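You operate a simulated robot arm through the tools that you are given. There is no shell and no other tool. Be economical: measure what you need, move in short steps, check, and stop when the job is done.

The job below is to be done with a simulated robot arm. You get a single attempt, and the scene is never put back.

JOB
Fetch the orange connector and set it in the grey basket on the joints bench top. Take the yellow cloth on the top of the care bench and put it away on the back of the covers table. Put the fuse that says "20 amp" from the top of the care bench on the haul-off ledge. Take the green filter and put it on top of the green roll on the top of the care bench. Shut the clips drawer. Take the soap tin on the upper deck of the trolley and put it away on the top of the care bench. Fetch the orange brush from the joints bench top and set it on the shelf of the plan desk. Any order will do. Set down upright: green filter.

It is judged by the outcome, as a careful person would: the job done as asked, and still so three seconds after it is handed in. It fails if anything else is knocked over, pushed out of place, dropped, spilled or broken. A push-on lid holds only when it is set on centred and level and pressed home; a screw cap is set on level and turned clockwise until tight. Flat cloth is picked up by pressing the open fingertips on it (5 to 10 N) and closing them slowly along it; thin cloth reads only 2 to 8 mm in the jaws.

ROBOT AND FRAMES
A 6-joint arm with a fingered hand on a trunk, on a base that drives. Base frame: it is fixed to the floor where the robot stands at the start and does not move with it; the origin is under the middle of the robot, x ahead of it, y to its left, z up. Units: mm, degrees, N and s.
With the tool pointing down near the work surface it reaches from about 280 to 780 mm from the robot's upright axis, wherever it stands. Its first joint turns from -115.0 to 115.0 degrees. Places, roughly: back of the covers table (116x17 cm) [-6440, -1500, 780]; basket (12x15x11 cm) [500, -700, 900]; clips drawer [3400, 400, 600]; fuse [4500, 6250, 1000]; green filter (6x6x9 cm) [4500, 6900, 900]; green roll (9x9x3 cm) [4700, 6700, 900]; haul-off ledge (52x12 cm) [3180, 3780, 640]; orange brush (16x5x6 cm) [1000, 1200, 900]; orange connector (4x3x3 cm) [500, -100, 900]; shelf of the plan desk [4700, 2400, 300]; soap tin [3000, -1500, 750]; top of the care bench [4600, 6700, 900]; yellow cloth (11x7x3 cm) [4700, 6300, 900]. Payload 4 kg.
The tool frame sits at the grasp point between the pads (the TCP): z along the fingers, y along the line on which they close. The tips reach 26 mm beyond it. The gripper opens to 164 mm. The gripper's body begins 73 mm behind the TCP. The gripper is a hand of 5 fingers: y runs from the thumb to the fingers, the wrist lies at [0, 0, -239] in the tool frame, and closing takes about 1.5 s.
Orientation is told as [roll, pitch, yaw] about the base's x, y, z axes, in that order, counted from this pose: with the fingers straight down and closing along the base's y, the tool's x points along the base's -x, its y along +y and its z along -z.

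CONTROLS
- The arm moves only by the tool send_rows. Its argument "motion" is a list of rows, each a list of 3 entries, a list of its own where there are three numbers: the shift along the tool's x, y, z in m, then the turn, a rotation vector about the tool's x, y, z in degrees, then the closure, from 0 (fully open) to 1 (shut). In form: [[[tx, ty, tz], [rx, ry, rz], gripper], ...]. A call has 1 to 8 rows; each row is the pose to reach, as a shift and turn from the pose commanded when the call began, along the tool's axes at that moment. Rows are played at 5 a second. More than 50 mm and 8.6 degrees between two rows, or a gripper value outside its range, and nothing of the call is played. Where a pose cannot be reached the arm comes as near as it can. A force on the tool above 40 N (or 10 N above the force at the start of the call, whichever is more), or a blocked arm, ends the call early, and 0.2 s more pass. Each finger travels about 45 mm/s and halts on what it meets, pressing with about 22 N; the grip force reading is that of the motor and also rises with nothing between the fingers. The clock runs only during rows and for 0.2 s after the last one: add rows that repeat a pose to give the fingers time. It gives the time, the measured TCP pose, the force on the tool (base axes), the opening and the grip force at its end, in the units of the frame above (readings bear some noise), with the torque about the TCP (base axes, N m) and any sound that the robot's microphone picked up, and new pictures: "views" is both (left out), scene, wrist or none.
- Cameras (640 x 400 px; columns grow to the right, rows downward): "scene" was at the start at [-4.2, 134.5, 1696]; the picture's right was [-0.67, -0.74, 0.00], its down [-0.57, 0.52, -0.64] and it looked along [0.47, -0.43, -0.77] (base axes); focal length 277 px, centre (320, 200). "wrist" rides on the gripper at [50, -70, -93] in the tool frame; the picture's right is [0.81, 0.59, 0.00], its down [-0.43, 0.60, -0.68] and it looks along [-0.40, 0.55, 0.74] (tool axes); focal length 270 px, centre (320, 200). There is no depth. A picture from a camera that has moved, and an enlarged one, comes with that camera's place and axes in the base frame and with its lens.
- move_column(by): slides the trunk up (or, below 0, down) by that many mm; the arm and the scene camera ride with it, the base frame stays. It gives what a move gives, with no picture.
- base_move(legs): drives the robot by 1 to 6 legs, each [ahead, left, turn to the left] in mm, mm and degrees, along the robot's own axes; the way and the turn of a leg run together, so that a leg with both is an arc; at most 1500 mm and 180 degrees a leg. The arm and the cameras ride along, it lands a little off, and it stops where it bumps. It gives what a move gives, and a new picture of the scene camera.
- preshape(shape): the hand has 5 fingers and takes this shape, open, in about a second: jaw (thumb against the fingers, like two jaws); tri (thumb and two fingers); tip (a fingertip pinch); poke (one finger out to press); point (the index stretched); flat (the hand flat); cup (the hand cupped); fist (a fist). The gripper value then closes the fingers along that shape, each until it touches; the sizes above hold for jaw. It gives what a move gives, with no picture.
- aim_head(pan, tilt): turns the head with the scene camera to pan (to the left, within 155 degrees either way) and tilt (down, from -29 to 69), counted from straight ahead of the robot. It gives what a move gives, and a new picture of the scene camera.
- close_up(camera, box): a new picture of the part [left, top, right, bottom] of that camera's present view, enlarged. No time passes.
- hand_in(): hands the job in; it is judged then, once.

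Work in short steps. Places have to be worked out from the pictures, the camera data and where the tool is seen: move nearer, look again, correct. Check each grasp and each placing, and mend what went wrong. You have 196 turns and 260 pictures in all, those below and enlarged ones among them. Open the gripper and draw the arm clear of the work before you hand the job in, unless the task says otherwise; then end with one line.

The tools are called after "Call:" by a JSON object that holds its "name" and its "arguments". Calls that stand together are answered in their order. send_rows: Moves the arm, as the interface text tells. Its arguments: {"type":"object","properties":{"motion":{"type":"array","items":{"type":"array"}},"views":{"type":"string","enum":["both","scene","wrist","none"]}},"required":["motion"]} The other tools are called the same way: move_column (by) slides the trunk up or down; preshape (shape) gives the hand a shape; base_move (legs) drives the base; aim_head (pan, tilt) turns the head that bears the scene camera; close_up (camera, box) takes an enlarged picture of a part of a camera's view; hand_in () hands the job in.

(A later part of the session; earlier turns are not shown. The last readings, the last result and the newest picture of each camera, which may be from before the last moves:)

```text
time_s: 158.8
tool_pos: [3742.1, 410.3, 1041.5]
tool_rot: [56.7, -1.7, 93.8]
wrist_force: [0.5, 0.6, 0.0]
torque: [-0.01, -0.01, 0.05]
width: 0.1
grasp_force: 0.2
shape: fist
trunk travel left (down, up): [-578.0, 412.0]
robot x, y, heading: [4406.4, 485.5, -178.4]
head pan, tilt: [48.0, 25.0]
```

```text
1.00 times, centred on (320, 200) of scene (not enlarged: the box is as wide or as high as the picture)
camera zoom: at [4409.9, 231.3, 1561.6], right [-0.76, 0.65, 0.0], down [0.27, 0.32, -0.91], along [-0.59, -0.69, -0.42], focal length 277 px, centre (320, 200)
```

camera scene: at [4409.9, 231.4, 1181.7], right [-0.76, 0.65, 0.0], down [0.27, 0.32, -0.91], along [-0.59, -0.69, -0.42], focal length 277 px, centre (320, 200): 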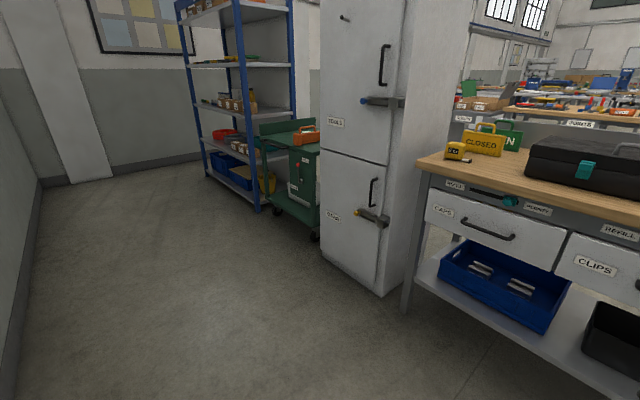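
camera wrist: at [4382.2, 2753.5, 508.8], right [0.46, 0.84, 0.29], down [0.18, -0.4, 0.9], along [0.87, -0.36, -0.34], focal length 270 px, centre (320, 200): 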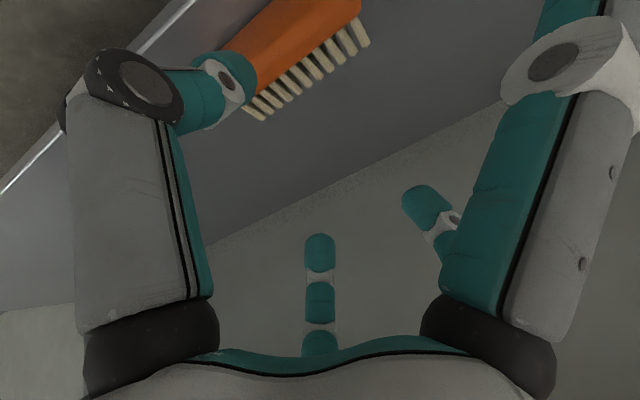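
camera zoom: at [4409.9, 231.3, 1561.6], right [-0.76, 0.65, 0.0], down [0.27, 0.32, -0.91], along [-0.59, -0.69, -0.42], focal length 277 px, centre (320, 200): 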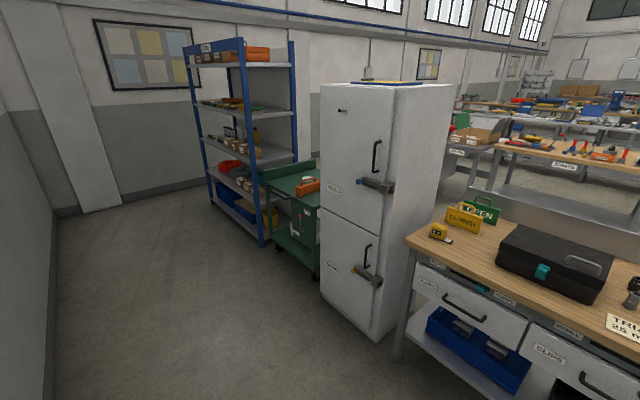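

I bring the hand back to vertical and retract, then drive to the trolley's +x side (about [3780,-1560]).

Call:
{"name": "send_rows", "arguments": {"motion": [[[0, -0.016, -0.024], [7.1, 0, 0], 1], [[0, -0.032, -0.048], [14.2, 0, 0], 1], [[0, -0.048, -0.072], [21.3, 0, 0], 1], [[0, -0.064, -0.096], [28.4, 0, 0], 1], [[0, -0.08, -0.12], [35.5, 0, 0], 1], [[0, -0.096, -0.144], [42.6, 0, 0], 1], [[0, -0.112, -0.168], [49.7, 0, 0], 1], [[0, -0.126, -0.193], [56.8, 0, 0], 1]], "views": "none"}}

Call:
{"name": "base_move", "arguments": {"legs": [[100, 1300, 0], [400, 700, 0]]}}

Call:
{"name": "aim_head", "arguments": {"pan": 10, "tilt": 40}}

```text
time_s: 160.6
tool_pos: [3972.5, 425.5, 1040.6]
tool_rot: [-0.2, -1.7, 93.8]
wrist_force: [-0.1, -0.5, -0.2]
torque: [0.02, 0.03, 0.03]
width: 0.0
grasp_force: 0.1
shape: fist
out of reach, approached as far as the arm can: row 1, 2
trunk travel left (down, up): [-578.0, 412.0]
robot x, y, heading: [4402.0, 482.9, -178.4]
head pan, tilt: [48.0, 25.0]
```

```text
time_s: 170.9
tool_pos: [3536.8, -1560.4, 1039.9]
tool_rot: [0.0, -1.8, 94.3]
wrist_force: [0.6, 0.4, -0.9]
torque: [-0.03, 0.0, 0.01]
width: 0.0
grasp_force: 0.1
shape: fist
trunk travel left (down, up): [-578.0, 412.0]
robot x, y, heading: [3965.3, -1494.8, -178.0]
head pan, tilt: [48.0, 25.0]
camera scene: at [3974.4, -1751.1, 1561.6], right [-0.77, 0.64, 0.0], down [0.27, 0.32, -0.91], along [-0.58, -0.7, -0.42], focal length 277 px, centre (320, 200)
```

scene: 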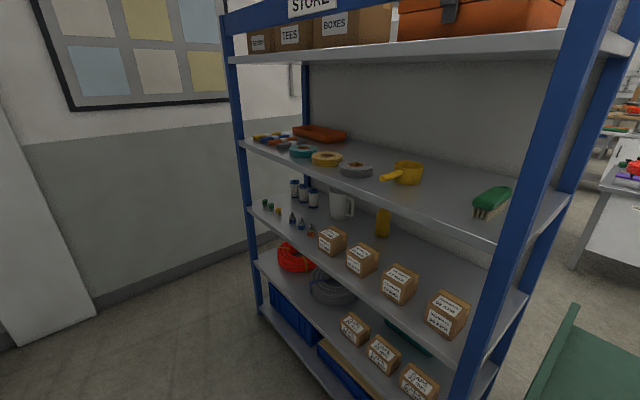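

```text
time_s: 172.0
tool_pos: [3535.9, -1560.8, 1041.3]
tool_rot: [0.0, -1.7, 94.3]
wrist_force: [0.9, -0.3, 0.3]
torque: [-0.03, 0.03, 0.02]
width: 0.3
grasp_force: 0.1
shape: fist
trunk travel left (down, up): [-578.0, 412.0]
robot x, y, heading: [3969.5, -1495.2, -178.0]
head pan, tilt: [10.0, 40.0]
camera scene: at [3950.6, -1698.1, 1538.4], right [-0.21, 0.98, 0.0], down [0.63, 0.14, -0.77], along [-0.75, -0.16, -0.64], focal length 277 px, centre (320, 200)
```

scene: 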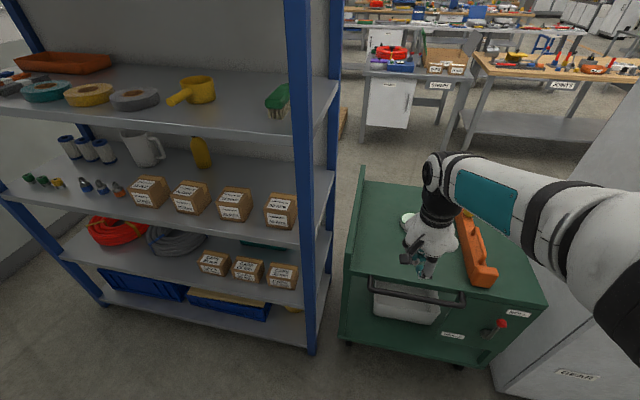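

Call:
{"name": "send_rows", "arguments": {"motion": [[[0.0, -0.04, 0], [0, 0, 0], 1], [[0.0, -0.08, -0.02], [0, 0, 0], 1], [[0.0, -0.1, -0.06], [0, 0, 0], 1], [[0.0, -0.1, -0.1], [0, 0, 0], 1]], "views": "none"}}

Call:
{"name": "close_up", "arguments": {"camera": "scene", "box": [340, 160, 580, 310]}}

```text
time_s: 173.0
tool_pos: [3582.8, -1568.3, 1116.3]
tool_rot: [-0.1, -1.7, 94.3]
wrist_force: [-0.3, 0.4, -0.1]
torque: [-0.02, 0.01, 0.02]
width: 0.0
grasp_force: 0.0
shape: fist
out of reach, approached as far as the arm can: row 2, 3, 4
trunk travel left (down, up): [-578.0, 412.0]
robot x, y, heading: [3968.6, -1499.8, -177.8]
head pan, tilt: [10.0, 40.0]
```

```text
2.67 times, centred on (460, 235) of scene
camera zoom: at [3950.4, -1698.0, 1538.3], right [-0.21, 0.98, 0.0], down [0.63, 0.13, -0.77], along [-0.75, -0.16, -0.64], focal length 739 px, centre (-53, 107)
```

zoom: 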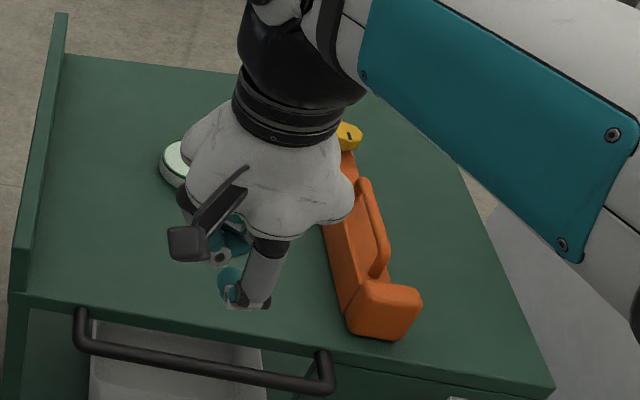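

The soap tin (round, pale green lid) is at about [3110,-1535]. I drive closer, open the hand, and look with the wrist camera.

Call:
{"name": "base_move", "arguments": {"legs": [[170, 0, 0]]}}

Call:
{"name": "preshape", "arguments": {"shape": "jaw"}}

Call:
{"name": "send_rows", "arguments": {"motion": [[[0.0, 0.045, 0.01], [0, 0, 0], 0], [[0.0, 0.09, 0.03], [0, 0, 0], 0], [[0.0, 0.135, 0.05], [0, 0, 0], 0], [[0.0, 0.18, 0.07], [0, 0, 0], 0], [[0.0, 0.22, 0.09], [0, 0, 0], 0]], "views": "both"}}

```text
time_s: 174.4
tool_pos: [3414.5, -1575.7, 1114.5]
tool_rot: [-0.1, -1.8, 94.5]
wrist_force: [0.2, -0.8, -0.7]
torque: [-0.03, -0.03, -0.01]
width: 0.1
grasp_force: 0.0
shape: fist
trunk travel left (down, up): [-578.0, 412.0]
robot x, y, heading: [3803.8, -1504.8, -177.7]
head pan, tilt: [10.0, 40.0]
camera scene: at [3782.4, -1704.4, 1538.3], right [-0.21, 0.98, 0.0], down [0.63, 0.14, -0.77], along [-0.75, -0.16, -0.64], focal length 277 px, centre (320, 200)
```

scene: 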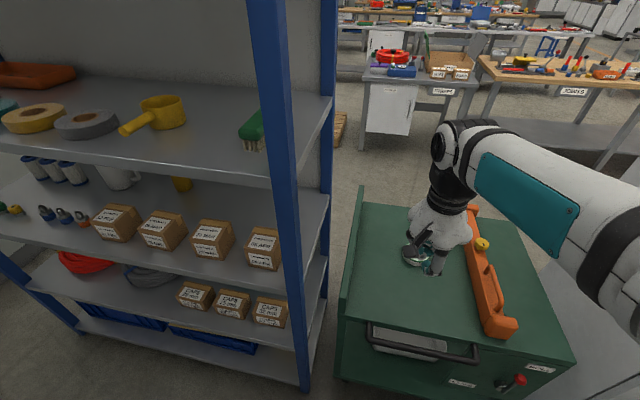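

```text
time_s: 175.3
tool_pos: [3415.5, -1575.9, 1116.2]
tool_rot: [0.0, -1.7, 94.5]
wrist_force: [0.0, -0.4, -0.8]
torque: [0.02, 0.01, 0.05]
width: 163.8
grasp_force: 0.1
shape: jaw
trunk travel left (down, up): [-578.0, 412.0]
robot x, y, heading: [3805.9, -1503.6, -177.9]
head pan, tilt: [10.0, 40.0]
```

```text
time_s: 176.5
tool_pos: [3195.6, -1590.1, 1025.9]
tool_rot: [-0.1, -1.7, 94.4]
wrist_force: [-0.6, 0.1, 0.4]
torque: [-0.01, 0.02, -0.02]
width: 164.1
grasp_force: 0.0
shape: jaw
trunk travel left (down, up): [-578.0, 412.0]
robot x, y, heading: [3797.8, -1507.8, -177.9]
head pan, tilt: [10.0, 40.0]
camera scene: at [3782.2, -1704.5, 1538.3], right [-0.21, 0.98, 0.0], down [0.63, 0.14, -0.77], along [-0.75, -0.16, -0.64], focal length 277 px, centre (320, 200)
camera wrist: at [3267.7, -1638.1, 1116.3], right [-0.52, -0.85, -0.03], down [-0.63, 0.36, 0.69], along [-0.58, 0.38, -0.72], focal length 270 px, centre (320, 200)
```

scene: 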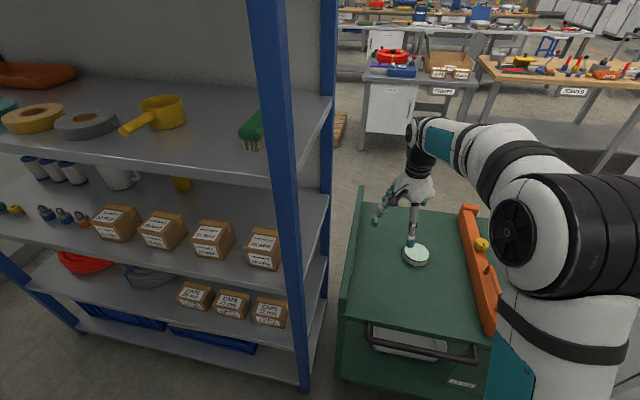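
wrist: 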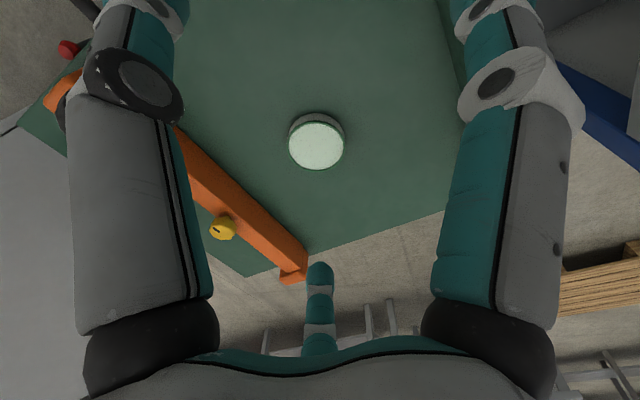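

Triangulation gives the tin lid at ≈[3083,-1503,760], ~83 mm wide. I move above and partway down.

Call:
{"name": "send_rows", "arguments": {"motion": [[[-0.03, 0.035, 0.01], [0, 0, 0], 0], [[-0.06, 0.07, 0.02], [0, 0, 0], 0], [[-0.095, 0.105, 0.04], [0, 0, 0], 0], [[-0.095, 0.105, 0.085], [0, 0, 0], 0], [[-0.095, 0.105, 0.13], [0, 0, 0], 0], [[-0.095, 0.105, 0.17], [0, 0, 0], 0]], "views": "both"}}

```text
refused: row 3 steps farther than a row can; nothing moved
```

Call:
{"name": "send_rows", "arguments": {"motion": [[[-0.03, 0.033, 0.01], [0, 0, 0], 0], [[-0.06, 0.066, 0.02], [0, 0, 0], 0], [[-0.095, 0.1, 0.03], [0, 0, 0], 0], [[-0.095, 0.105, 0.07], [0, 0, 0], 0], [[-0.095, 0.105, 0.115], [0, 0, 0], 0], [[-0.095, 0.105, 0.16], [0, 0, 0], 0]], "views": "both"}}

```text
time_s: 177.9
tool_pos: [3083.4, -1499.3, 865.4]
tool_rot: [-0.1, -1.9, 94.4]
wrist_force: [0.4, 0.5, 0.8]
torque: [-0.01, 0.05, 0.0]
width: 164.0
grasp_force: 0.0
shape: jaw
trunk travel left (down, up): [-578.0, 412.0]
robot x, y, heading: [3801.9, -1505.6, -177.8]
head pan, tilt: [10.0, 40.0]
camera scene: at [3782.7, -1704.3, 1538.4], right [-0.21, 0.98, 0.0], down [0.63, 0.14, -0.77], along [-0.75, -0.16, -0.64], focal length 277 px, centre (320, 200)
camera wrist: at [3156.5, -1548.5, 957.4], right [-0.52, -0.85, -0.03], down [-0.63, 0.36, 0.69], along [-0.58, 0.38, -0.72], focal length 270 px, centre (320, 200)
```

scene: 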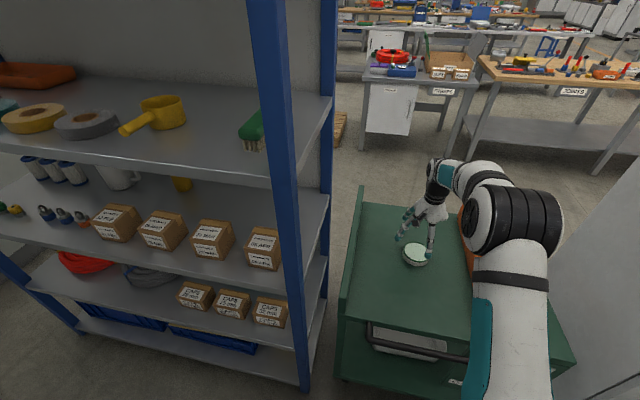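
wrist: 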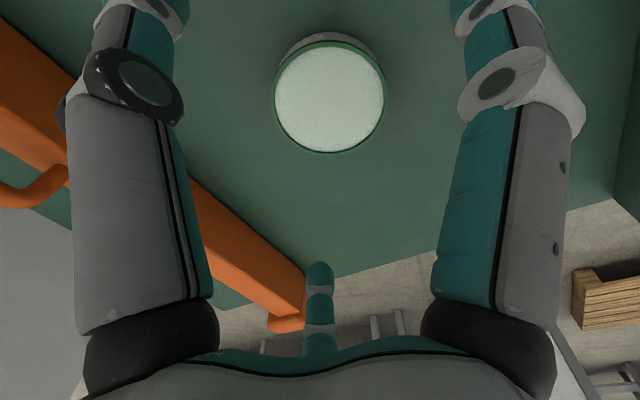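

Nearly centred. I descend further, watching force.

Call:
{"name": "send_rows", "arguments": {"motion": [[[0.005, 0.001, 0.04], [0, 0, 0], 0], [[0.005, 0.001, 0.08], [0, 0, 0], 0], [[0.005, 0.001, 0.1], [0, 0, 0], 0]], "views": "wrist"}}

```text
time_s: 178.7
tool_pos: [3081.9, -1500.1, 766.9]
tool_rot: [-0.1, -1.8, 94.4]
wrist_force: [-0.7, -0.6, -0.2]
torque: [0.02, -0.02, 0.02]
width: 163.9
grasp_force: 0.0
shape: jaw
trunk travel left (down, up): [-578.0, 412.0]
robot x, y, heading: [3800.3, -1505.4, -177.7]
head pan, tilt: [10.0, 40.0]
camera wrist: at [3155.8, -1548.4, 859.1], right [-0.52, -0.85, -0.03], down [-0.63, 0.36, 0.69], along [-0.58, 0.38, -0.72], focal length 270 px, centre (320, 200)
```

wrist: 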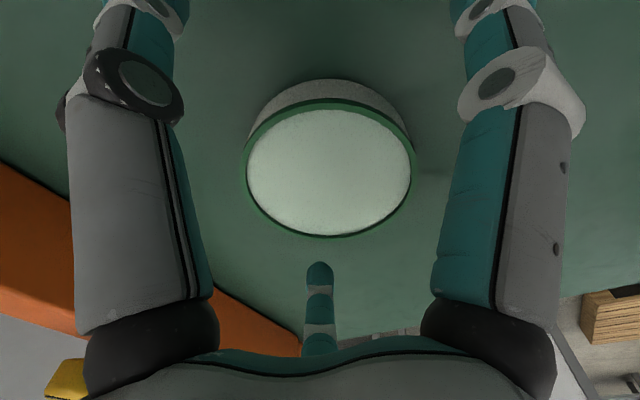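

Call:
{"name": "send_rows", "arguments": {"motion": [[[0.0, 0.0, 0.008], [0, 0, 0], 0.2], [[0.0, 0.0, 0.008], [0, 0, 0], 0.4], [[0.0, 0, 0.008], [0, 0, 0], 0.6], [[0.0, 0, 0.008], [0, 0, 0], 0.8], [[0.0, 0, 0.008], [0, 0, 0], 0.8], [[0.0, 0, 0.008], [0, 0, 0], 0.8]], "views": "wrist"}}

```text
time_s: 180.1
tool_pos: [3083.3, -1498.4, 759.4]
tool_rot: [0.0, -1.8, 94.4]
wrist_force: [1.2, 0.7, -0.3]
torque: [-0.05, -0.1, 0.01]
width: 83.3
grasp_force: 22.1
shape: jaw
trunk travel left (down, up): [-578.0, 412.0]
robot x, y, heading: [3799.1, -1505.4, -177.8]
head pan, tilt: [10.0, 40.0]
camera wrist: at [3156.2, -1548.2, 850.9], right [-0.52, -0.85, -0.03], down [-0.63, 0.36, 0.69], along [-0.58, 0.38, -0.72], focal length 270 px, centre (320, 200)
```

wrist: 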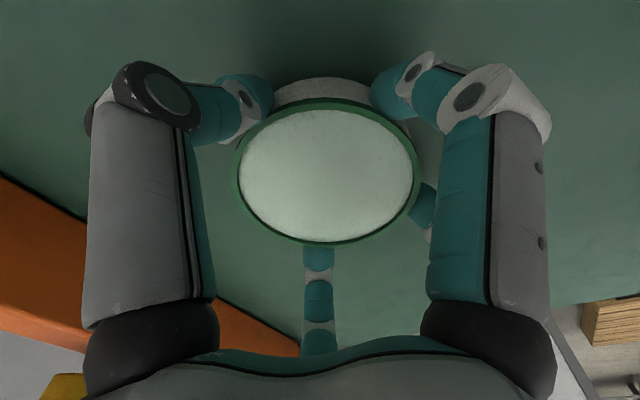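

Gripped at 83 mm. I lift and verify.

Call:
{"name": "send_rows", "arguments": {"motion": [[[0, 0, -0.03], [0, 0, 0], 1], [[0, 0, -0.07], [0, 0, 0], 1], [[0, 0, -0.11], [0, 0, 0], 1], [[0, -0.04, -0.15], [0, 0, 0], 1], [[0, -0.08, -0.18], [0, 0, 0], 1], [[0, -0.125, -0.2], [0, 0, 0], 1], [[0, -0.17, -0.21], [0, 0, 0], 1], [[0, -0.21, -0.22], [0, 0, 0], 1]], "views": "both"}}

```text
refused: row 4 steps farther than a row can; nothing moved
```

Call:
{"name": "send_rows", "arguments": {"motion": [[[0, 0, -0.03], [0, 0, 0], 1], [[0, 0, -0.07], [0, 0, 0], 1], [[0, 0, -0.11], [0, 0, 0], 1], [[0, -0.03, -0.145], [0, 0, 0], 1], [[0, -0.07, -0.17], [0, 0, 0], 1], [[0, -0.115, -0.19], [0, 0, 0], 1], [[0, -0.16, -0.2], [0, 0, 0], 1], [[0, -0.205, -0.21], [0, 0, 0], 1]], "views": "both"}}

```text
time_s: 181.9
tool_pos: [3292.0, -1489.2, 967.9]
tool_rot: [0.0, -1.9, 94.4]
wrist_force: [0.6, 0.2, -4.0]
torque: [-0.02, -0.04, -0.01]
width: 83.0
grasp_force: 22.6
shape: jaw
trunk travel left (down, up): [-578.0, 412.0]
robot x, y, heading: [3796.8, -1502.6, -177.8]
head pan, tilt: [10.0, 40.0]
camera scene: at [3784.1, -1704.3, 1538.3], right [-0.21, 0.98, 0.0], down [0.63, 0.14, -0.77], along [-0.75, -0.16, -0.64], focal length 277 px, centre (320, 200)
camera wrist: at [3365.1, -1538.3, 1059.4], right [-0.52, -0.85, -0.03], down [-0.63, 0.36, 0.69], along [-0.58, 0.38, -0.72], focal length 270 px, centre (320, 200)
```

scene: 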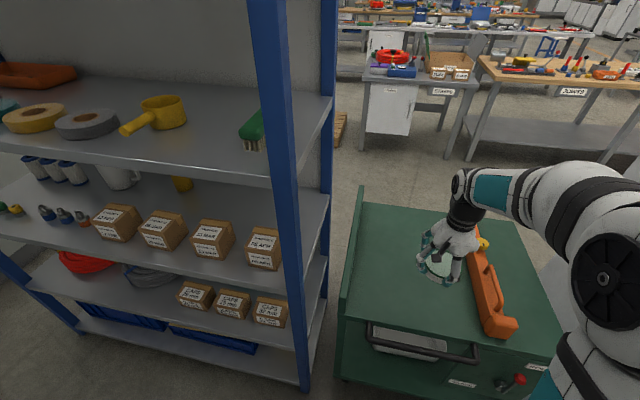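
wrist: 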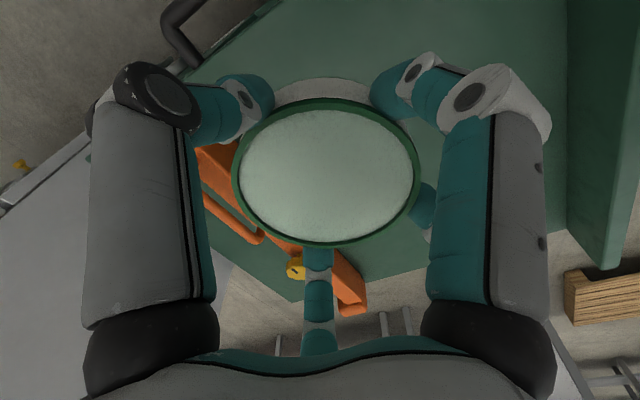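

Tin secured. I back off, turn to face +y, and drive down the corridor between the bench and the plan desk.

Call:
{"name": "base_move", "arguments": {"legs": [[-180, 0, 0], [0, 0, -92], [1500, 0, 0]]}}

Call:
{"name": "aim_head", "arguments": {"pan": 0, "tilt": 25}}

```text
time_s: 194.4
tool_pos: [3903.8, 525.2, 967.9]
tool_rot: [-0.1, -1.8, 5.9]
wrist_force: [0.4, -0.8, -4.3]
torque: [0.0, 0.01, -0.04]
width: 82.4
grasp_force: 22.1
shape: jaw
trunk travel left (down, up): [-578.0, 412.0]
robot x, y, heading: [3904.6, 16.9, 94.1]
head pan, tilt: [10.0, 40.0]
camera scene: at [3702.5, 25.9, 1538.3], right [0.97, 0.24, 0.0], down [0.15, -0.62, -0.77], along [-0.18, 0.74, -0.64], focal length 277 px, centre (320, 200)
```

scene: 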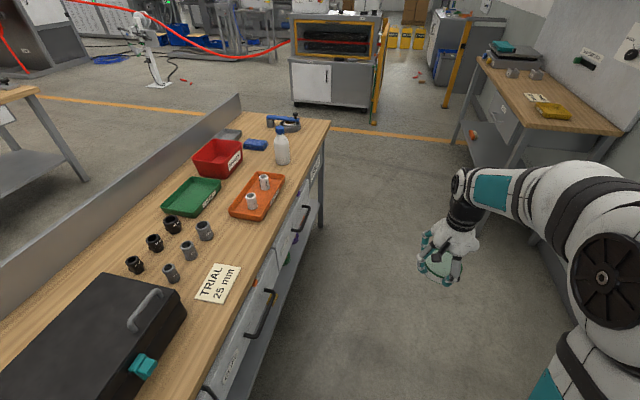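

```text
time_s: 195.1
tool_pos: [3903.7, 524.0, 967.6]
tool_rot: [-0.2, -1.9, 5.9]
wrist_force: [-0.7, 0.0, -4.7]
torque: [-0.06, 0.02, 0.03]
width: 83.0
grasp_force: 21.9
shape: jaw
trunk travel left (down, up): [-578.0, 412.0]
robot x, y, heading: [3904.8, 18.0, 93.7]
head pan, tilt: [0.0, 25.0]
camera scene: at [3716.6, 35.1, 1561.6], right [1.0, 0.07, 0.0], down [0.03, -0.42, -0.91], along [-0.06, 0.9, -0.42], focal length 277 px, centre (320, 200)
```

scene: 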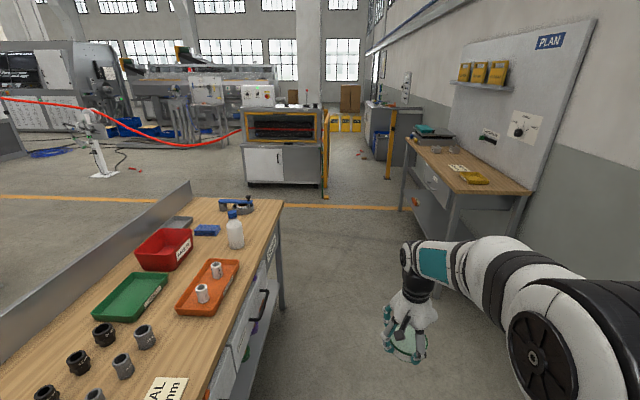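

Path ahead is clear. I straighten and drive 4.5 m ahead.

Call:
{"name": "base_move", "arguments": {"legs": [[0, 0, -4], [1500, 0, 0], [1500, 0, 0], [1500, 0, 0]]}}

```text
time_s: 217.0
tool_pos: [3963.3, 5005.1, 968.0]
tool_rot: [-0.2, -1.8, 2.4]
wrist_force: [0.4, -0.4, -4.4]
torque: [-0.06, 0.02, -0.03]
width: 82.5
grasp_force: 22.0
shape: jaw
trunk travel left (down, up): [-578.0, 412.0]
robot x, y, heading: [3932.5, 4497.2, 90.4]
head pan, tilt: [0.0, 25.0]
camera scene: at [3745.6, 4528.3, 1561.7], right [1.0, 0.01, 0.0], down [0.0, -0.42, -0.91], along [0.0, 0.91, -0.42], focal length 277 px, centre (320, 200)
```

scene: 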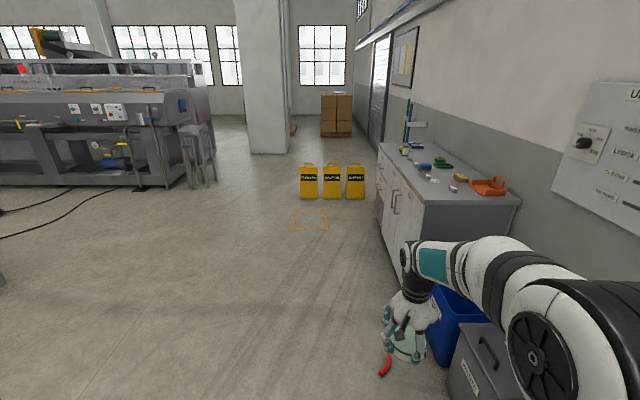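

Care bench: top at z≈900, x from ≈4335, y≈5900–7280. I raise the trunk a bit, drive up alongside and turn to face it.

Call:
{"name": "move_column", "arguments": {"by": 200}}

Call:
{"name": "base_move", "arguments": {"legs": [[1500, 50, 0], [550, 60, 0], [0, 0, -90]]}}

Call:
{"name": "aim_head", "arguments": {"pan": 0, "tilt": 40}}

```text
time_s: 219.2
tool_pos: [3965.0, 5006.0, 1168.1]
tool_rot: [-0.1, -1.8, 2.3]
wrist_force: [0.1, 0.0, -3.1]
torque: [0.0, 0.04, -0.01]
width: 82.5
grasp_force: 21.9
shape: jaw
trunk travel left (down, up): [-778.0, 212.0]
robot x, y, heading: [3931.0, 4498.1, 90.1]
head pan, tilt: [0.0, 25.0]
```

```text
refused: leg 1 is longer than a leg can be; nothing moved
```

```text
time_s: 219.9
tool_pos: [3963.4, 5004.2, 1167.9]
tool_rot: [-0.1, -1.8, 2.4]
wrist_force: [0.2, -0.7, -3.2]
torque: [-0.02, -0.02, -0.02]
width: 82.6
grasp_force: 21.6
shape: jaw
trunk travel left (down, up): [-778.0, 212.0]
robot x, y, heading: [3928.5, 4492.1, 90.2]
head pan, tilt: [0.0, 40.0]
camera scene: at [3745.6, 4521.1, 1738.4], right [1.0, 0.01, 0.0], down [0.0, -0.64, -0.77], along [0.0, 0.77, -0.64], focal length 277 px, centre (320, 200)
```

scene: 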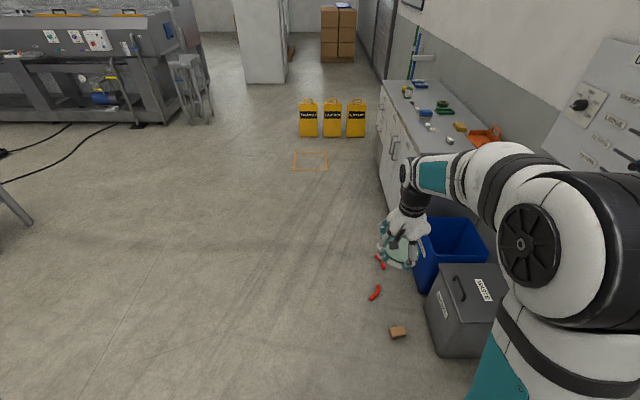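

Litter lies on the floor near x≈4130–4225, so I swing wide to the left, then face the bench.

Call:
{"name": "base_move", "arguments": {"legs": [[0, 350, 0], [1490, 0, 0], [560, 0, 0], [0, 0, -90], [270, 0, 0]]}}

```text
time_s: 221.5
tool_pos: [3787.3, 5014.3, 1166.1]
tool_rot: [-0.3, -1.7, 3.3]
wrist_force: [-0.2, 0.6, -4.7]
torque: [-0.11, 0.01, 0.03]
width: 82.5
grasp_force: 21.6
shape: jaw
trunk travel left (down, up): [-778.0, 212.0]
robot x, y, heading: [3764.8, 4502.3, 90.9]
head pan, tilt: [0.0, 40.0]
stopped in leg 1: the robot was blocked; the commanded pose is now the measured one
camera scene: at [3577.0, 4530.3, 1738.2], right [1.0, 0.02, 0.0], down [0.01, -0.65, -0.76], along [-0.01, 0.76, -0.65], focal length 277 px, centre (320, 200)
```

scene: 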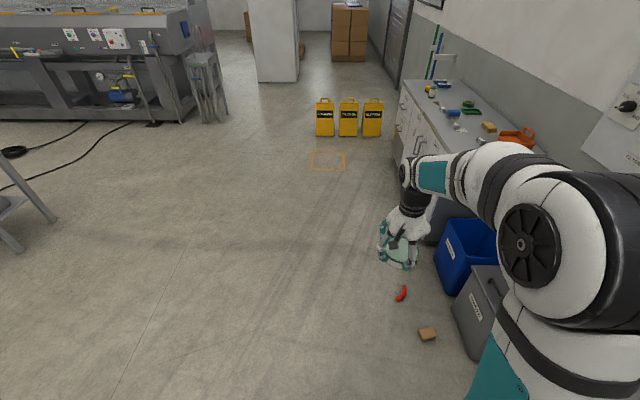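

Something blocks on the left. I look there.

Call:
{"name": "aim_head", "arguments": {"pan": 80, "tilt": 45}}

```text
time_s: 223.0
tool_pos: [3789.1, 5011.9, 1168.0]
tool_rot: [-0.1, -1.7, 3.2]
wrist_force: [0.6, -0.6, -4.4]
torque: [-0.03, -0.01, 0.03]
width: 82.6
grasp_force: 21.5
shape: jaw
trunk travel left (down, up): [-778.0, 212.0]
robot x, y, heading: [3765.4, 4501.3, 91.2]
head pan, tilt: [80.0, 45.0]
camera scene: at [3498.7, 4452.9, 1731.1], right [0.16, 0.99, 0.0], down [0.7, -0.11, -0.71], along [-0.7, 0.11, -0.71], focal length 277 px, centre (320, 200)
```

scene: 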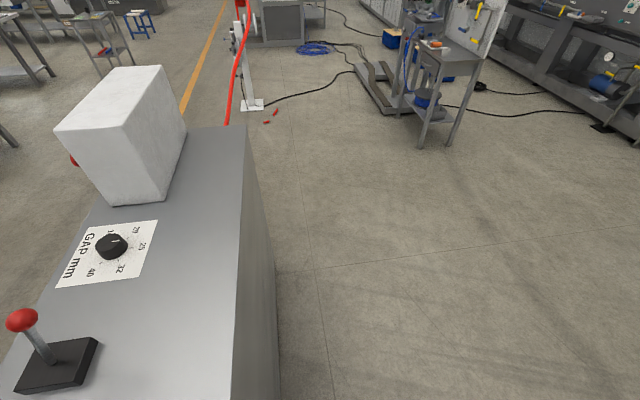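

It is the machine's corner; nothing disturbed. I move ahead past it first, then to the care bench.

Call:
{"name": "base_move", "arguments": {"legs": [[0, -25, 0], [600, 0, 0], [0, 150, 0], [1450, 0, 0], [0, 0, -91], [200, 0, 0]]}}

Call:
{"name": "aim_head", "arguments": {"pan": 0, "tilt": 42}}

```text
time_s: 239.5
tool_pos: [4284.0, 6530.8, 1168.3]
tool_rot: [-0.2, -1.7, -83.9]
wrist_force: [-0.1, 0.4, -3.5]
torque: [-0.01, 0.06, -0.01]
width: 82.3
grasp_force: 22.0
shape: jaw
trunk travel left (down, up): [-778.0, 212.0]
robot x, y, heading: [3776.4, 6532.8, 3.8]
head pan, tilt: [80.0, 45.0]
camera scene: at [3712.2, 6792.5, 1731.1], right [0.99, -0.11, 0.0], down [-0.08, -0.7, -0.71], along [0.08, 0.7, -0.71], focal length 277 px, centre (320, 200)
```

scene: 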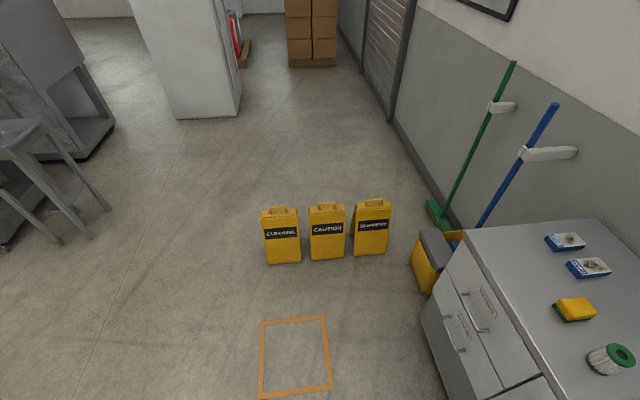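

```text
time_s: 241.0
tool_pos: [4283.8, 6529.4, 1166.2]
tool_rot: [-0.1, -1.7, -84.0]
wrist_force: [0.1, 0.0, -3.5]
torque: [-0.05, 0.05, -0.01]
width: 82.2
grasp_force: 22.0
shape: jaw
trunk travel left (down, up): [-778.0, 212.0]
robot x, y, heading: [3775.2, 6531.2, 3.9]
head pan, tilt: [0.0, 42.0]
camera scene: at [3785.2, 6717.1, 1735.4], right [0.07, -1.0, 0.0], down [-0.67, -0.04, -0.74], along [0.74, 0.05, -0.67], focal length 277 px, centre (320, 200)
```

scene: 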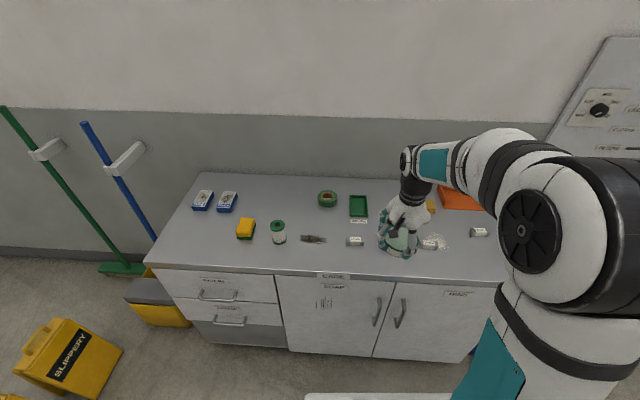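

Call:
{"name": "close_up", "arguments": {"camera": "scene", "box": [180, 165, 372, 285]}}

Call:
{"name": "close_up", "arguments": {"camera": "scene", "box": [330, 165, 522, 285]}}

```text
3.33 times, centred on (276, 225) of scene
camera zoom: at [3785.2, 6717.1, 1735.4], right [0.07, -1.0, 0.0], down [-0.67, -0.04, -0.74], along [0.74, 0.05, -0.67], focal length 923 px, centre (467, 117)
```

zoom: 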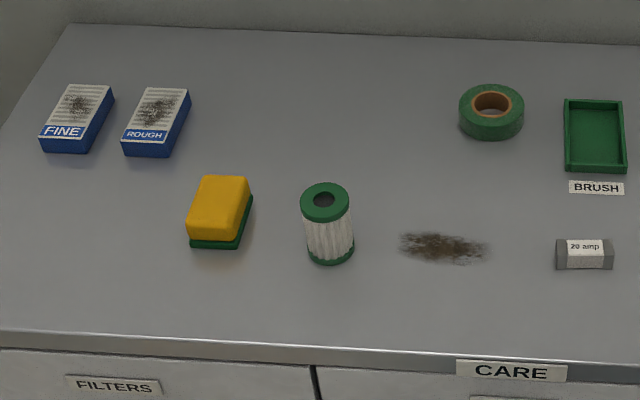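

```text
3.33 times, centred on (426, 225) of scene
camera zoom: at [3785.2, 6717.1, 1735.4], right [0.07, -1.0, 0.0], down [-0.67, -0.04, -0.74], along [0.74, 0.05, -0.67], focal length 923 px, centre (-33, 117)
```

zoom: 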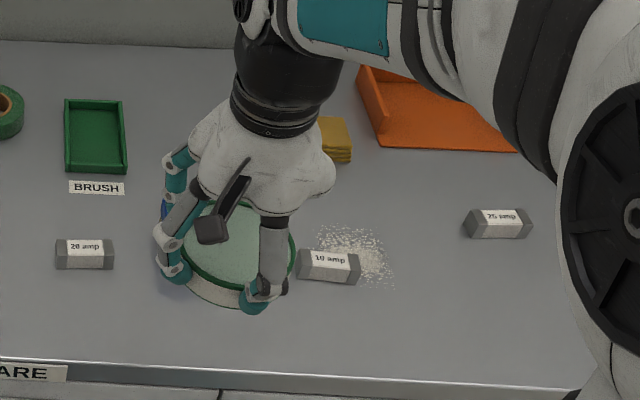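

I zoom in hard to read the fuse labels.

Call:
{"name": "close_up", "arguments": {"camera": "scene", "box": [339, 231, 371, 251]}}

Call:
{"name": "close_up", "arguments": {"camera": "scene", "box": [416, 234, 448, 254]}}

Call:
{"name": "close_up", "arguments": {"camera": "scene", "box": [463, 222, 495, 242]}}

```text
16.00 times, centred on (355, 241) of scene
camera zoom: at [3785.2, 6717.1, 1735.4], right [0.07, -1.0, 0.0], down [-0.67, -0.04, -0.74], along [0.74, 0.05, -0.67], focal length 4432 px, centre (-240, -456)
```

zoom: 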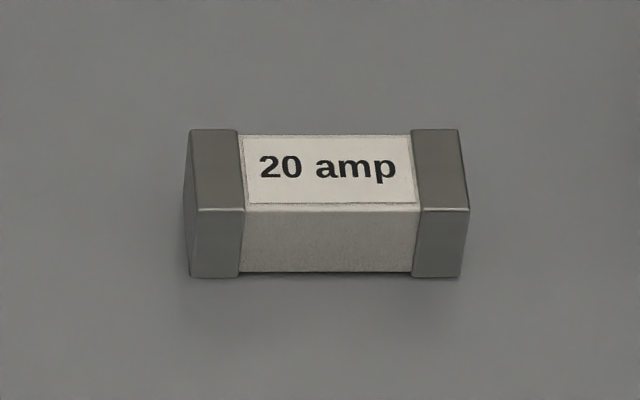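

```text
16.00 times, centred on (432, 244) of scene
camera zoom: at [3785.2, 6717.1, 1735.4], right [0.07, -1.0, 0.0], down [-0.67, -0.04, -0.74], along [0.74, 0.05, -0.67], focal length 4432 px, centre (-1472, -504)
```

zoom: 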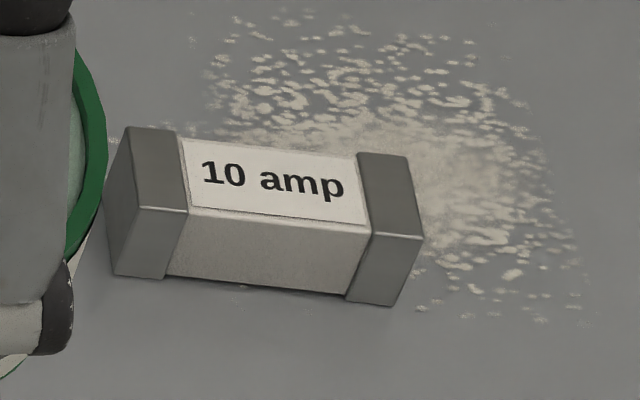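

```text
16.00 times, centred on (479, 232) of scene
camera zoom: at [3785.2, 6717.1, 1735.4], right [0.07, -1.0, 0.0], down [-0.67, -0.04, -0.74], along [0.74, 0.05, -0.67], focal length 4432 px, centre (-2224, -312)
```

zoom: 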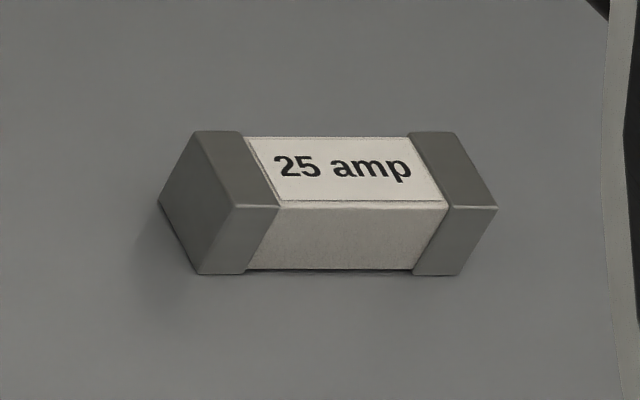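

The 20 amp fuse is the left one at ≈[4488,6627]. I'll put the tin in the free spot between it and the 10 amp fuse, near [4470,6485]; drive 100 mm closer and move over it.

Call:
{"name": "base_move", "arguments": {"legs": [[100, 0, 0]]}}

Call:
{"name": "send_rows", "arguments": {"motion": [[[-0.02, 0.03, 0.02], [0, 0, 0], 1], [[-0.04, 0.06, 0.04], [0, 0, 0], 1], [[-0.051, 0.08, 0.08], [0, 0, 0], 1], [[-0.051, 0.08, 0.125], [0, 0, 0], 1], [[-0.051, 0.08, 0.165], [0, 0, 0], 1]], "views": "both"}}

```text
time_s: 242.2
tool_pos: [4384.7, 6535.8, 1167.9]
tool_rot: [-0.2, -1.7, -84.1]
wrist_force: [0.1, -0.1, -2.7]
torque: [0.01, 0.06, 0.03]
width: 82.2
grasp_force: 22.0
shape: jaw
trunk travel left (down, up): [-778.0, 212.0]
robot x, y, heading: [3872.8, 6537.3, 3.6]
head pan, tilt: [0.0, 42.0]
camera scene: at [3886.5, 6723.5, 1735.4], right [0.06, -1.0, 0.0], down [-0.67, -0.04, -0.74], along [0.74, 0.05, -0.67], focal length 277 px, centre (320, 200)
```

scene: 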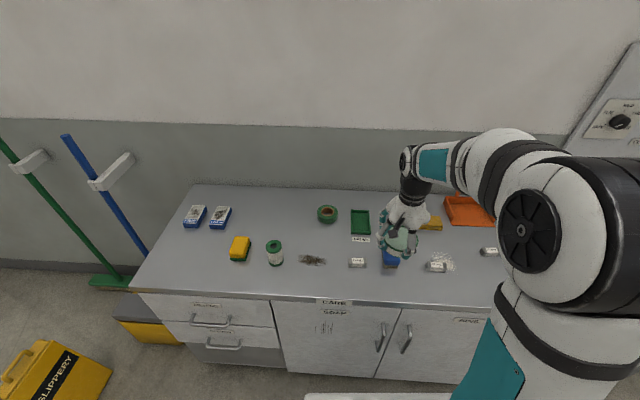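

```text
time_s: 243.3
tool_pos: [4468.9, 6488.2, 1002.7]
tool_rot: [-0.2, -1.7, -84.0]
wrist_force: [0.3, -0.3, -4.9]
torque: [0.01, 0.01, 0.0]
width: 82.2
grasp_force: 21.9
shape: jaw
trunk travel left (down, up): [-778.0, 212.0]
robot x, y, heading: [3871.0, 6535.1, 3.7]
head pan, tilt: [0.0, 42.0]
camera scene: at [3886.1, 6723.1, 1735.5], right [0.06, -1.0, 0.0], down [-0.67, -0.04, -0.74], along [0.74, 0.05, -0.67], focal length 277 px, centre (320, 200)
camera wrist: at [4395.1, 6533.4, 1094.9], right [0.5, 0.86, -0.03], down [0.64, -0.35, 0.69], along [0.59, -0.36, -0.72], focal length 270 px, centre (320, 200)
```

scene: 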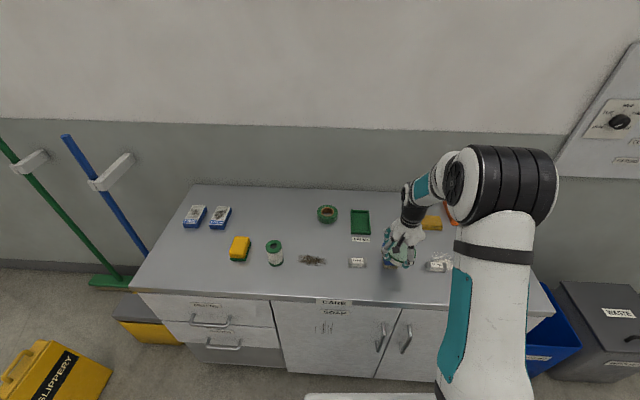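
wrist: 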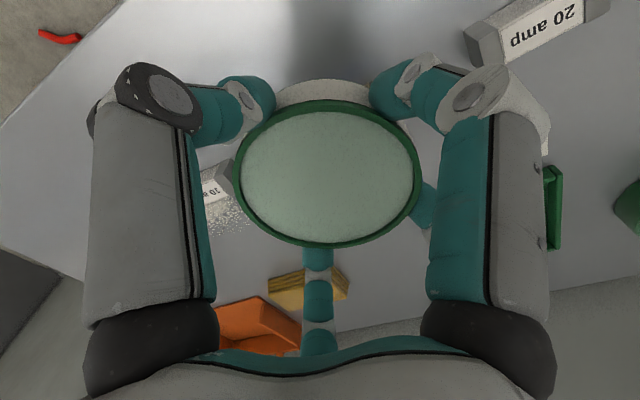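

A blue object was glimpsed under the hand; I check before going lower.

Call:
{"name": "close_up", "arguments": {"camera": "scene", "box": [335, 190, 463, 270]}}

Call:
{"name": "close_up", "arguments": {"camera": "wrist", "box": [0, 0, 640, 400]}}

```text
5.00 times, centred on (399, 230) of scene
camera zoom: at [3886.1, 6723.1, 1735.5], right [0.06, -1.0, 0.0], down [-0.67, -0.04, -0.74], along [0.74, 0.05, -0.67], focal length 1385 px, centre (-75, 50)
```

zoom: 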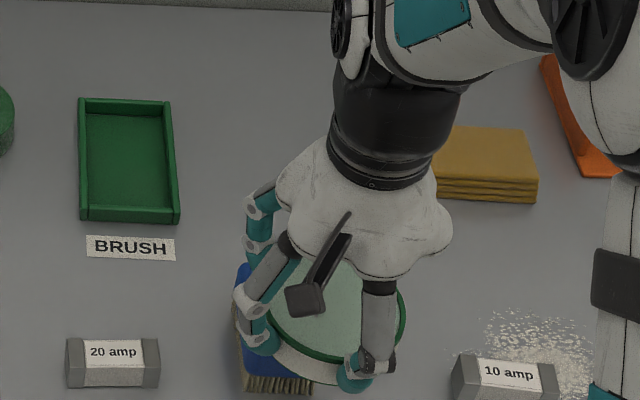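

```text
1.00 times, centred on (320, 200) of wrist (not enlarged: the box is as wide or as high as the picture)
camera zoom: at [4395.1, 6533.4, 1094.9], right [0.5, 0.86, -0.03], down [0.64, -0.35, 0.69], along [0.59, -0.36, -0.72], focal length 270 px, centre (320, 200)
```

zoom: 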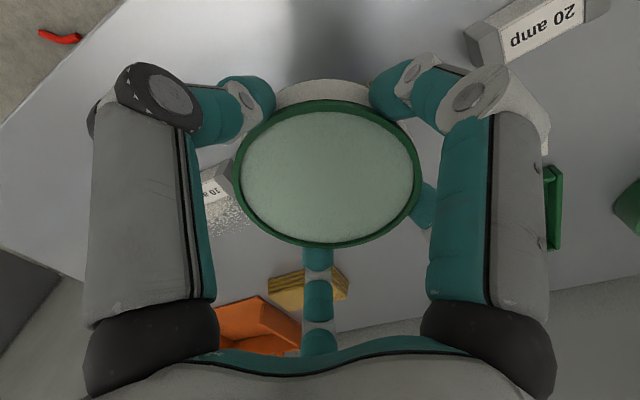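

A blue brush lies right there, so I choose the open area at the back, near [4680,6930], instead. I raise, drive left 375 and ahead 80.

Call:
{"name": "send_rows", "arguments": {"motion": [[[0, 0, -0.045], [0, 0, 0], 1], [[0, 0, -0.09], [0, 0, 0], 1], [[0, 0, -0.13], [0, 0, 0], 1]], "views": "none"}}

Call:
{"name": "base_move", "arguments": {"legs": [[0, 375, -3.7], [75, 0, 0]]}}

Call:
{"name": "aim_head", "arguments": {"pan": -5, "tilt": 45}}

```text
time_s: 244.2
tool_pos: [4464.9, 6492.4, 1134.8]
tool_rot: [-0.1, -1.7, -84.1]
wrist_force: [-0.3, -0.7, -4.1]
torque: [0.0, 0.03, 0.04]
width: 82.0
grasp_force: 21.7
shape: jaw
trunk travel left (down, up): [-778.0, 212.0]
robot x, y, heading: [3874.5, 6538.9, 3.5]
head pan, tilt: [0.0, 42.0]
```

```text
time_s: 247.2
tool_pos: [4525.1, 6837.9, 1133.8]
tool_rot: [-0.1, -1.7, -87.2]
wrist_force: [0.3, -0.4, -4.7]
torque: [-0.01, 0.06, -0.02]
width: 82.3
grasp_force: 22.1
shape: jaw
trunk travel left (down, up): [-778.0, 212.0]
robot x, y, heading: [3931.3, 6914.7, 0.4]
head pan, tilt: [0.0, 42.0]
camera scene: at [3957.6, 7099.6, 1735.4], right [0.01, -1.0, 0.0], down [-0.67, -0.01, -0.74], along [0.74, 0.01, -0.67], focal length 277 px, centre (320, 200)
```

scene: 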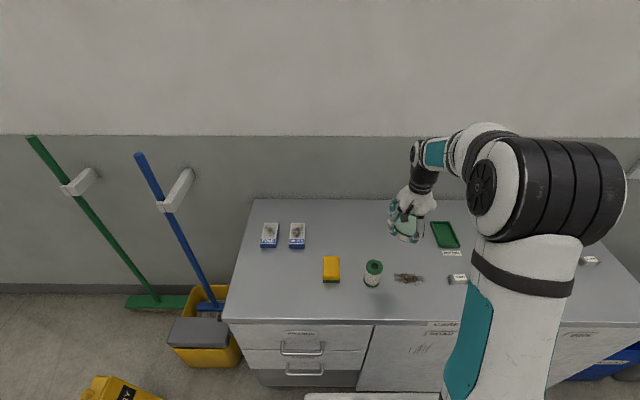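

```text
time_s: 247.8
tool_pos: [4523.2, 6837.4, 1133.8]
tool_rot: [-0.2, -1.7, -87.1]
wrist_force: [-0.9, -0.3, -4.3]
torque: [0.04, -0.01, 0.0]
width: 81.9
grasp_force: 22.2
shape: jaw
trunk travel left (down, up): [-778.0, 212.0]
robot x, y, heading: [3928.1, 6914.8, 0.5]
head pan, tilt: [-5.0, 45.0]
camera scene: at [3952.8, 7092.6, 1731.1], right [-0.08, -1.0, 0.0], down [-0.7, 0.05, -0.71], along [0.7, -0.05, -0.71], focal length 277 px, centre (320, 200)
```

scene: 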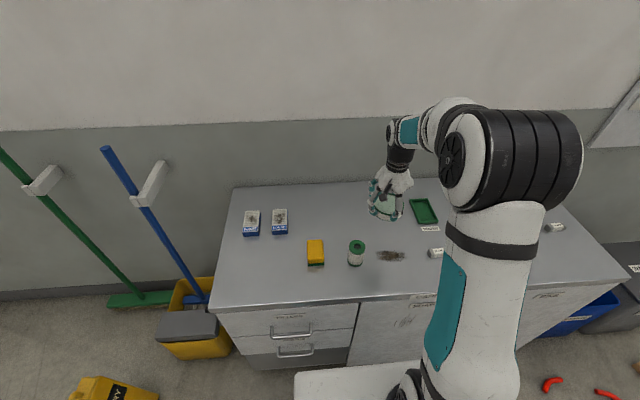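

Target [4680,6950] is clear. I move there and descend to z≈965.

Call:
{"name": "send_rows", "arguments": {"motion": [[[0.022, 0.035, 0], [0, 0, 0], 1], [[0.046, 0.07, 0], [0, 0, 0], 1], [[0.07, 0.11, 0.0], [0, 0, 0], 1], [[0.09, 0.14, 0.02], [0, 0, 0], 1], [[0.105, 0.163, 0.05], [0, 0, 0], 1], [[0.105, 0.163, 0.09], [0, 0, 0], 1], [[0.105, 0.163, 0.13], [0, 0, 0], 1], [[0.105, 0.163, 0.165], [0, 0, 0], 1]], "views": "both"}}

```text
time_s: 249.6
tool_pos: [4682.0, 6943.5, 963.5]
tool_rot: [-0.1, -1.7, -87.2]
wrist_force: [0.9, 0.4, -3.9]
torque: [-0.02, 0.02, 0.01]
width: 81.8
grasp_force: 22.1
shape: jaw
trunk travel left (down, up): [-778.0, 212.0]
robot x, y, heading: [3933.7, 6912.1, 0.5]
head pan, tilt: [-5.0, 45.0]
camera scene: at [3954.0, 7092.7, 1731.1], right [-0.08, -1.0, 0.0], down [-0.71, 0.05, -0.71], along [0.7, -0.06, -0.71], focal length 277 px, centre (320, 200)
camera wrist: at [4610.1, 6992.5, 1055.8], right [0.55, 0.84, -0.03], down [0.62, -0.38, 0.69], along [0.57, -0.39, -0.72], focal length 270 px, centre (320, 200)
```

scene: 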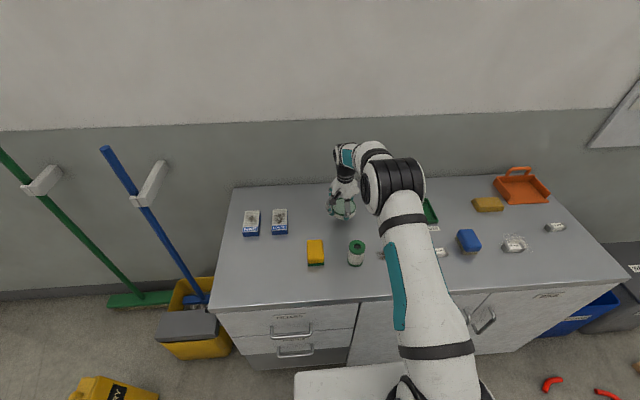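
wrist: 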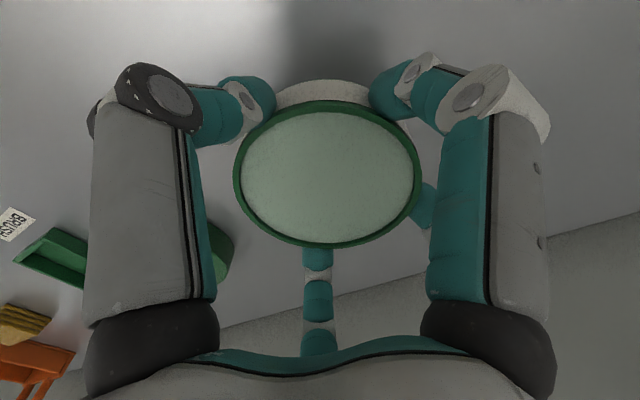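

Clear underneath. I lower gently until contact.

Call:
{"name": "send_rows", "arguments": {"motion": [[[0, 0, 0.012], [0, 0, 0], 1], [[0, 0, 0.02], [0, 0, 0], 1], [[0, 0, 0.026], [0, 0, 0], 1], [[0, 0, 0.031], [0, 0, 0], 1], [[0, 0, 0.036], [0, 0, 0], 1], [[0, 0, 0.041], [0, 0, 0], 1], [[0, 0, 0.046], [0, 0, 0], 1], [[0, 0, 0.05], [0, 0, 0], 1]], "views": "wrist"}}

```text
time_s: 251.4
tool_pos: [4679.7, 6944.1, 919.6]
tool_rot: [0.0, -1.6, -87.2]
wrist_force: [-3.8, 0.1, 15.2]
torque: [0.11, 0.17, 0.05]
width: 82.3
grasp_force: 21.8
shape: jaw
trunk travel left (down, up): [-778.0, 212.0]
robot x, y, heading: [3937.1, 6913.4, 0.8]
head pan, tilt: [-5.0, 45.0]
camera wrist: at [4608.0, 6992.8, 1009.8], right [0.55, 0.84, -0.02], down [0.61, -0.38, 0.69], along [0.57, -0.39, -0.72], focal length 270 px, centre (320, 200)
```

wrist: 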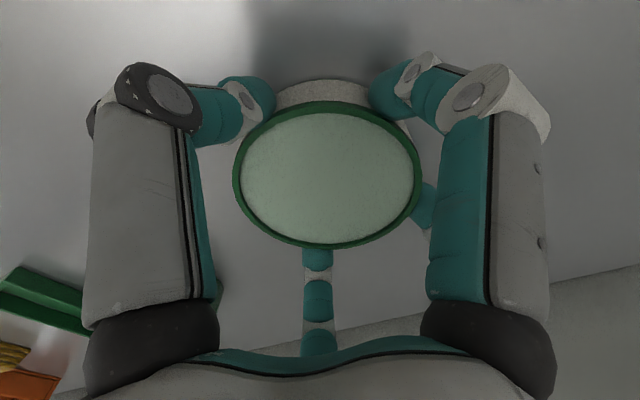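

Contact (15–19 N). I open gently and rise.

Call:
{"name": "send_rows", "arguments": {"motion": [[[0, 0, -0.001], [0, 0, 0], 0.45], [[0, 0, -0.001], [0, 0, 0], 0.35], [[0, 0, -0.001], [0, 0, 0], 0.3], [[0, 0, -0.001], [0, 0, 0], 0.3], [[0, 0, -0.04], [0, 0, 0], 0.3], [[0, 0, -0.09], [0, 0, 0], 0.3], [[0, 0, -0.14], [0, 0, 0], 0.3], [[0, 0, -0.18], [0, 0, 0], 0.3]], "views": "both"}}

```text
time_s: 253.2
tool_pos: [4679.6, 6950.1, 1096.7]
tool_rot: [-0.2, -1.7, -87.2]
wrist_force: [-0.6, 1.3, 0.0]
torque: [0.01, -0.03, -0.01]
width: 114.4
grasp_force: 0.1
shape: jaw
trunk travel left (down, up): [-778.0, 212.0]
robot x, y, heading: [3932.7, 6915.9, 0.6]
head pan, tilt: [-5.0, 45.0]
camera scene: at [3952.2, 7092.6, 1731.0], right [-0.08, -1.0, 0.0], down [-0.7, 0.05, -0.71], along [0.71, -0.06, -0.71], focal length 277 px, centre (320, 200)
camera wrist: at [4608.3, 6999.1, 1188.4], right [0.55, 0.84, -0.03], down [0.62, -0.38, 0.69], along [0.56, -0.39, -0.73], focal length 270 px, centre (320, 200)
```

scene: 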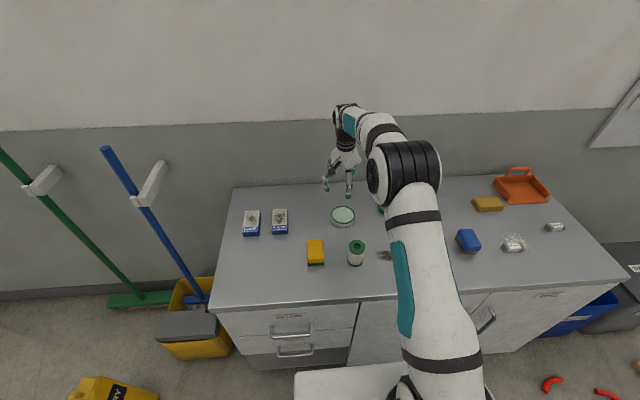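
wrist: 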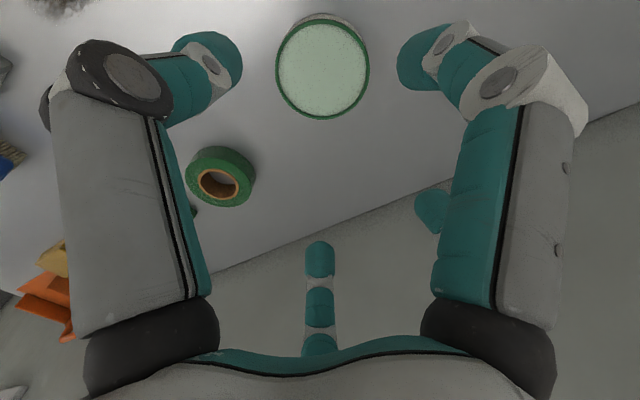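

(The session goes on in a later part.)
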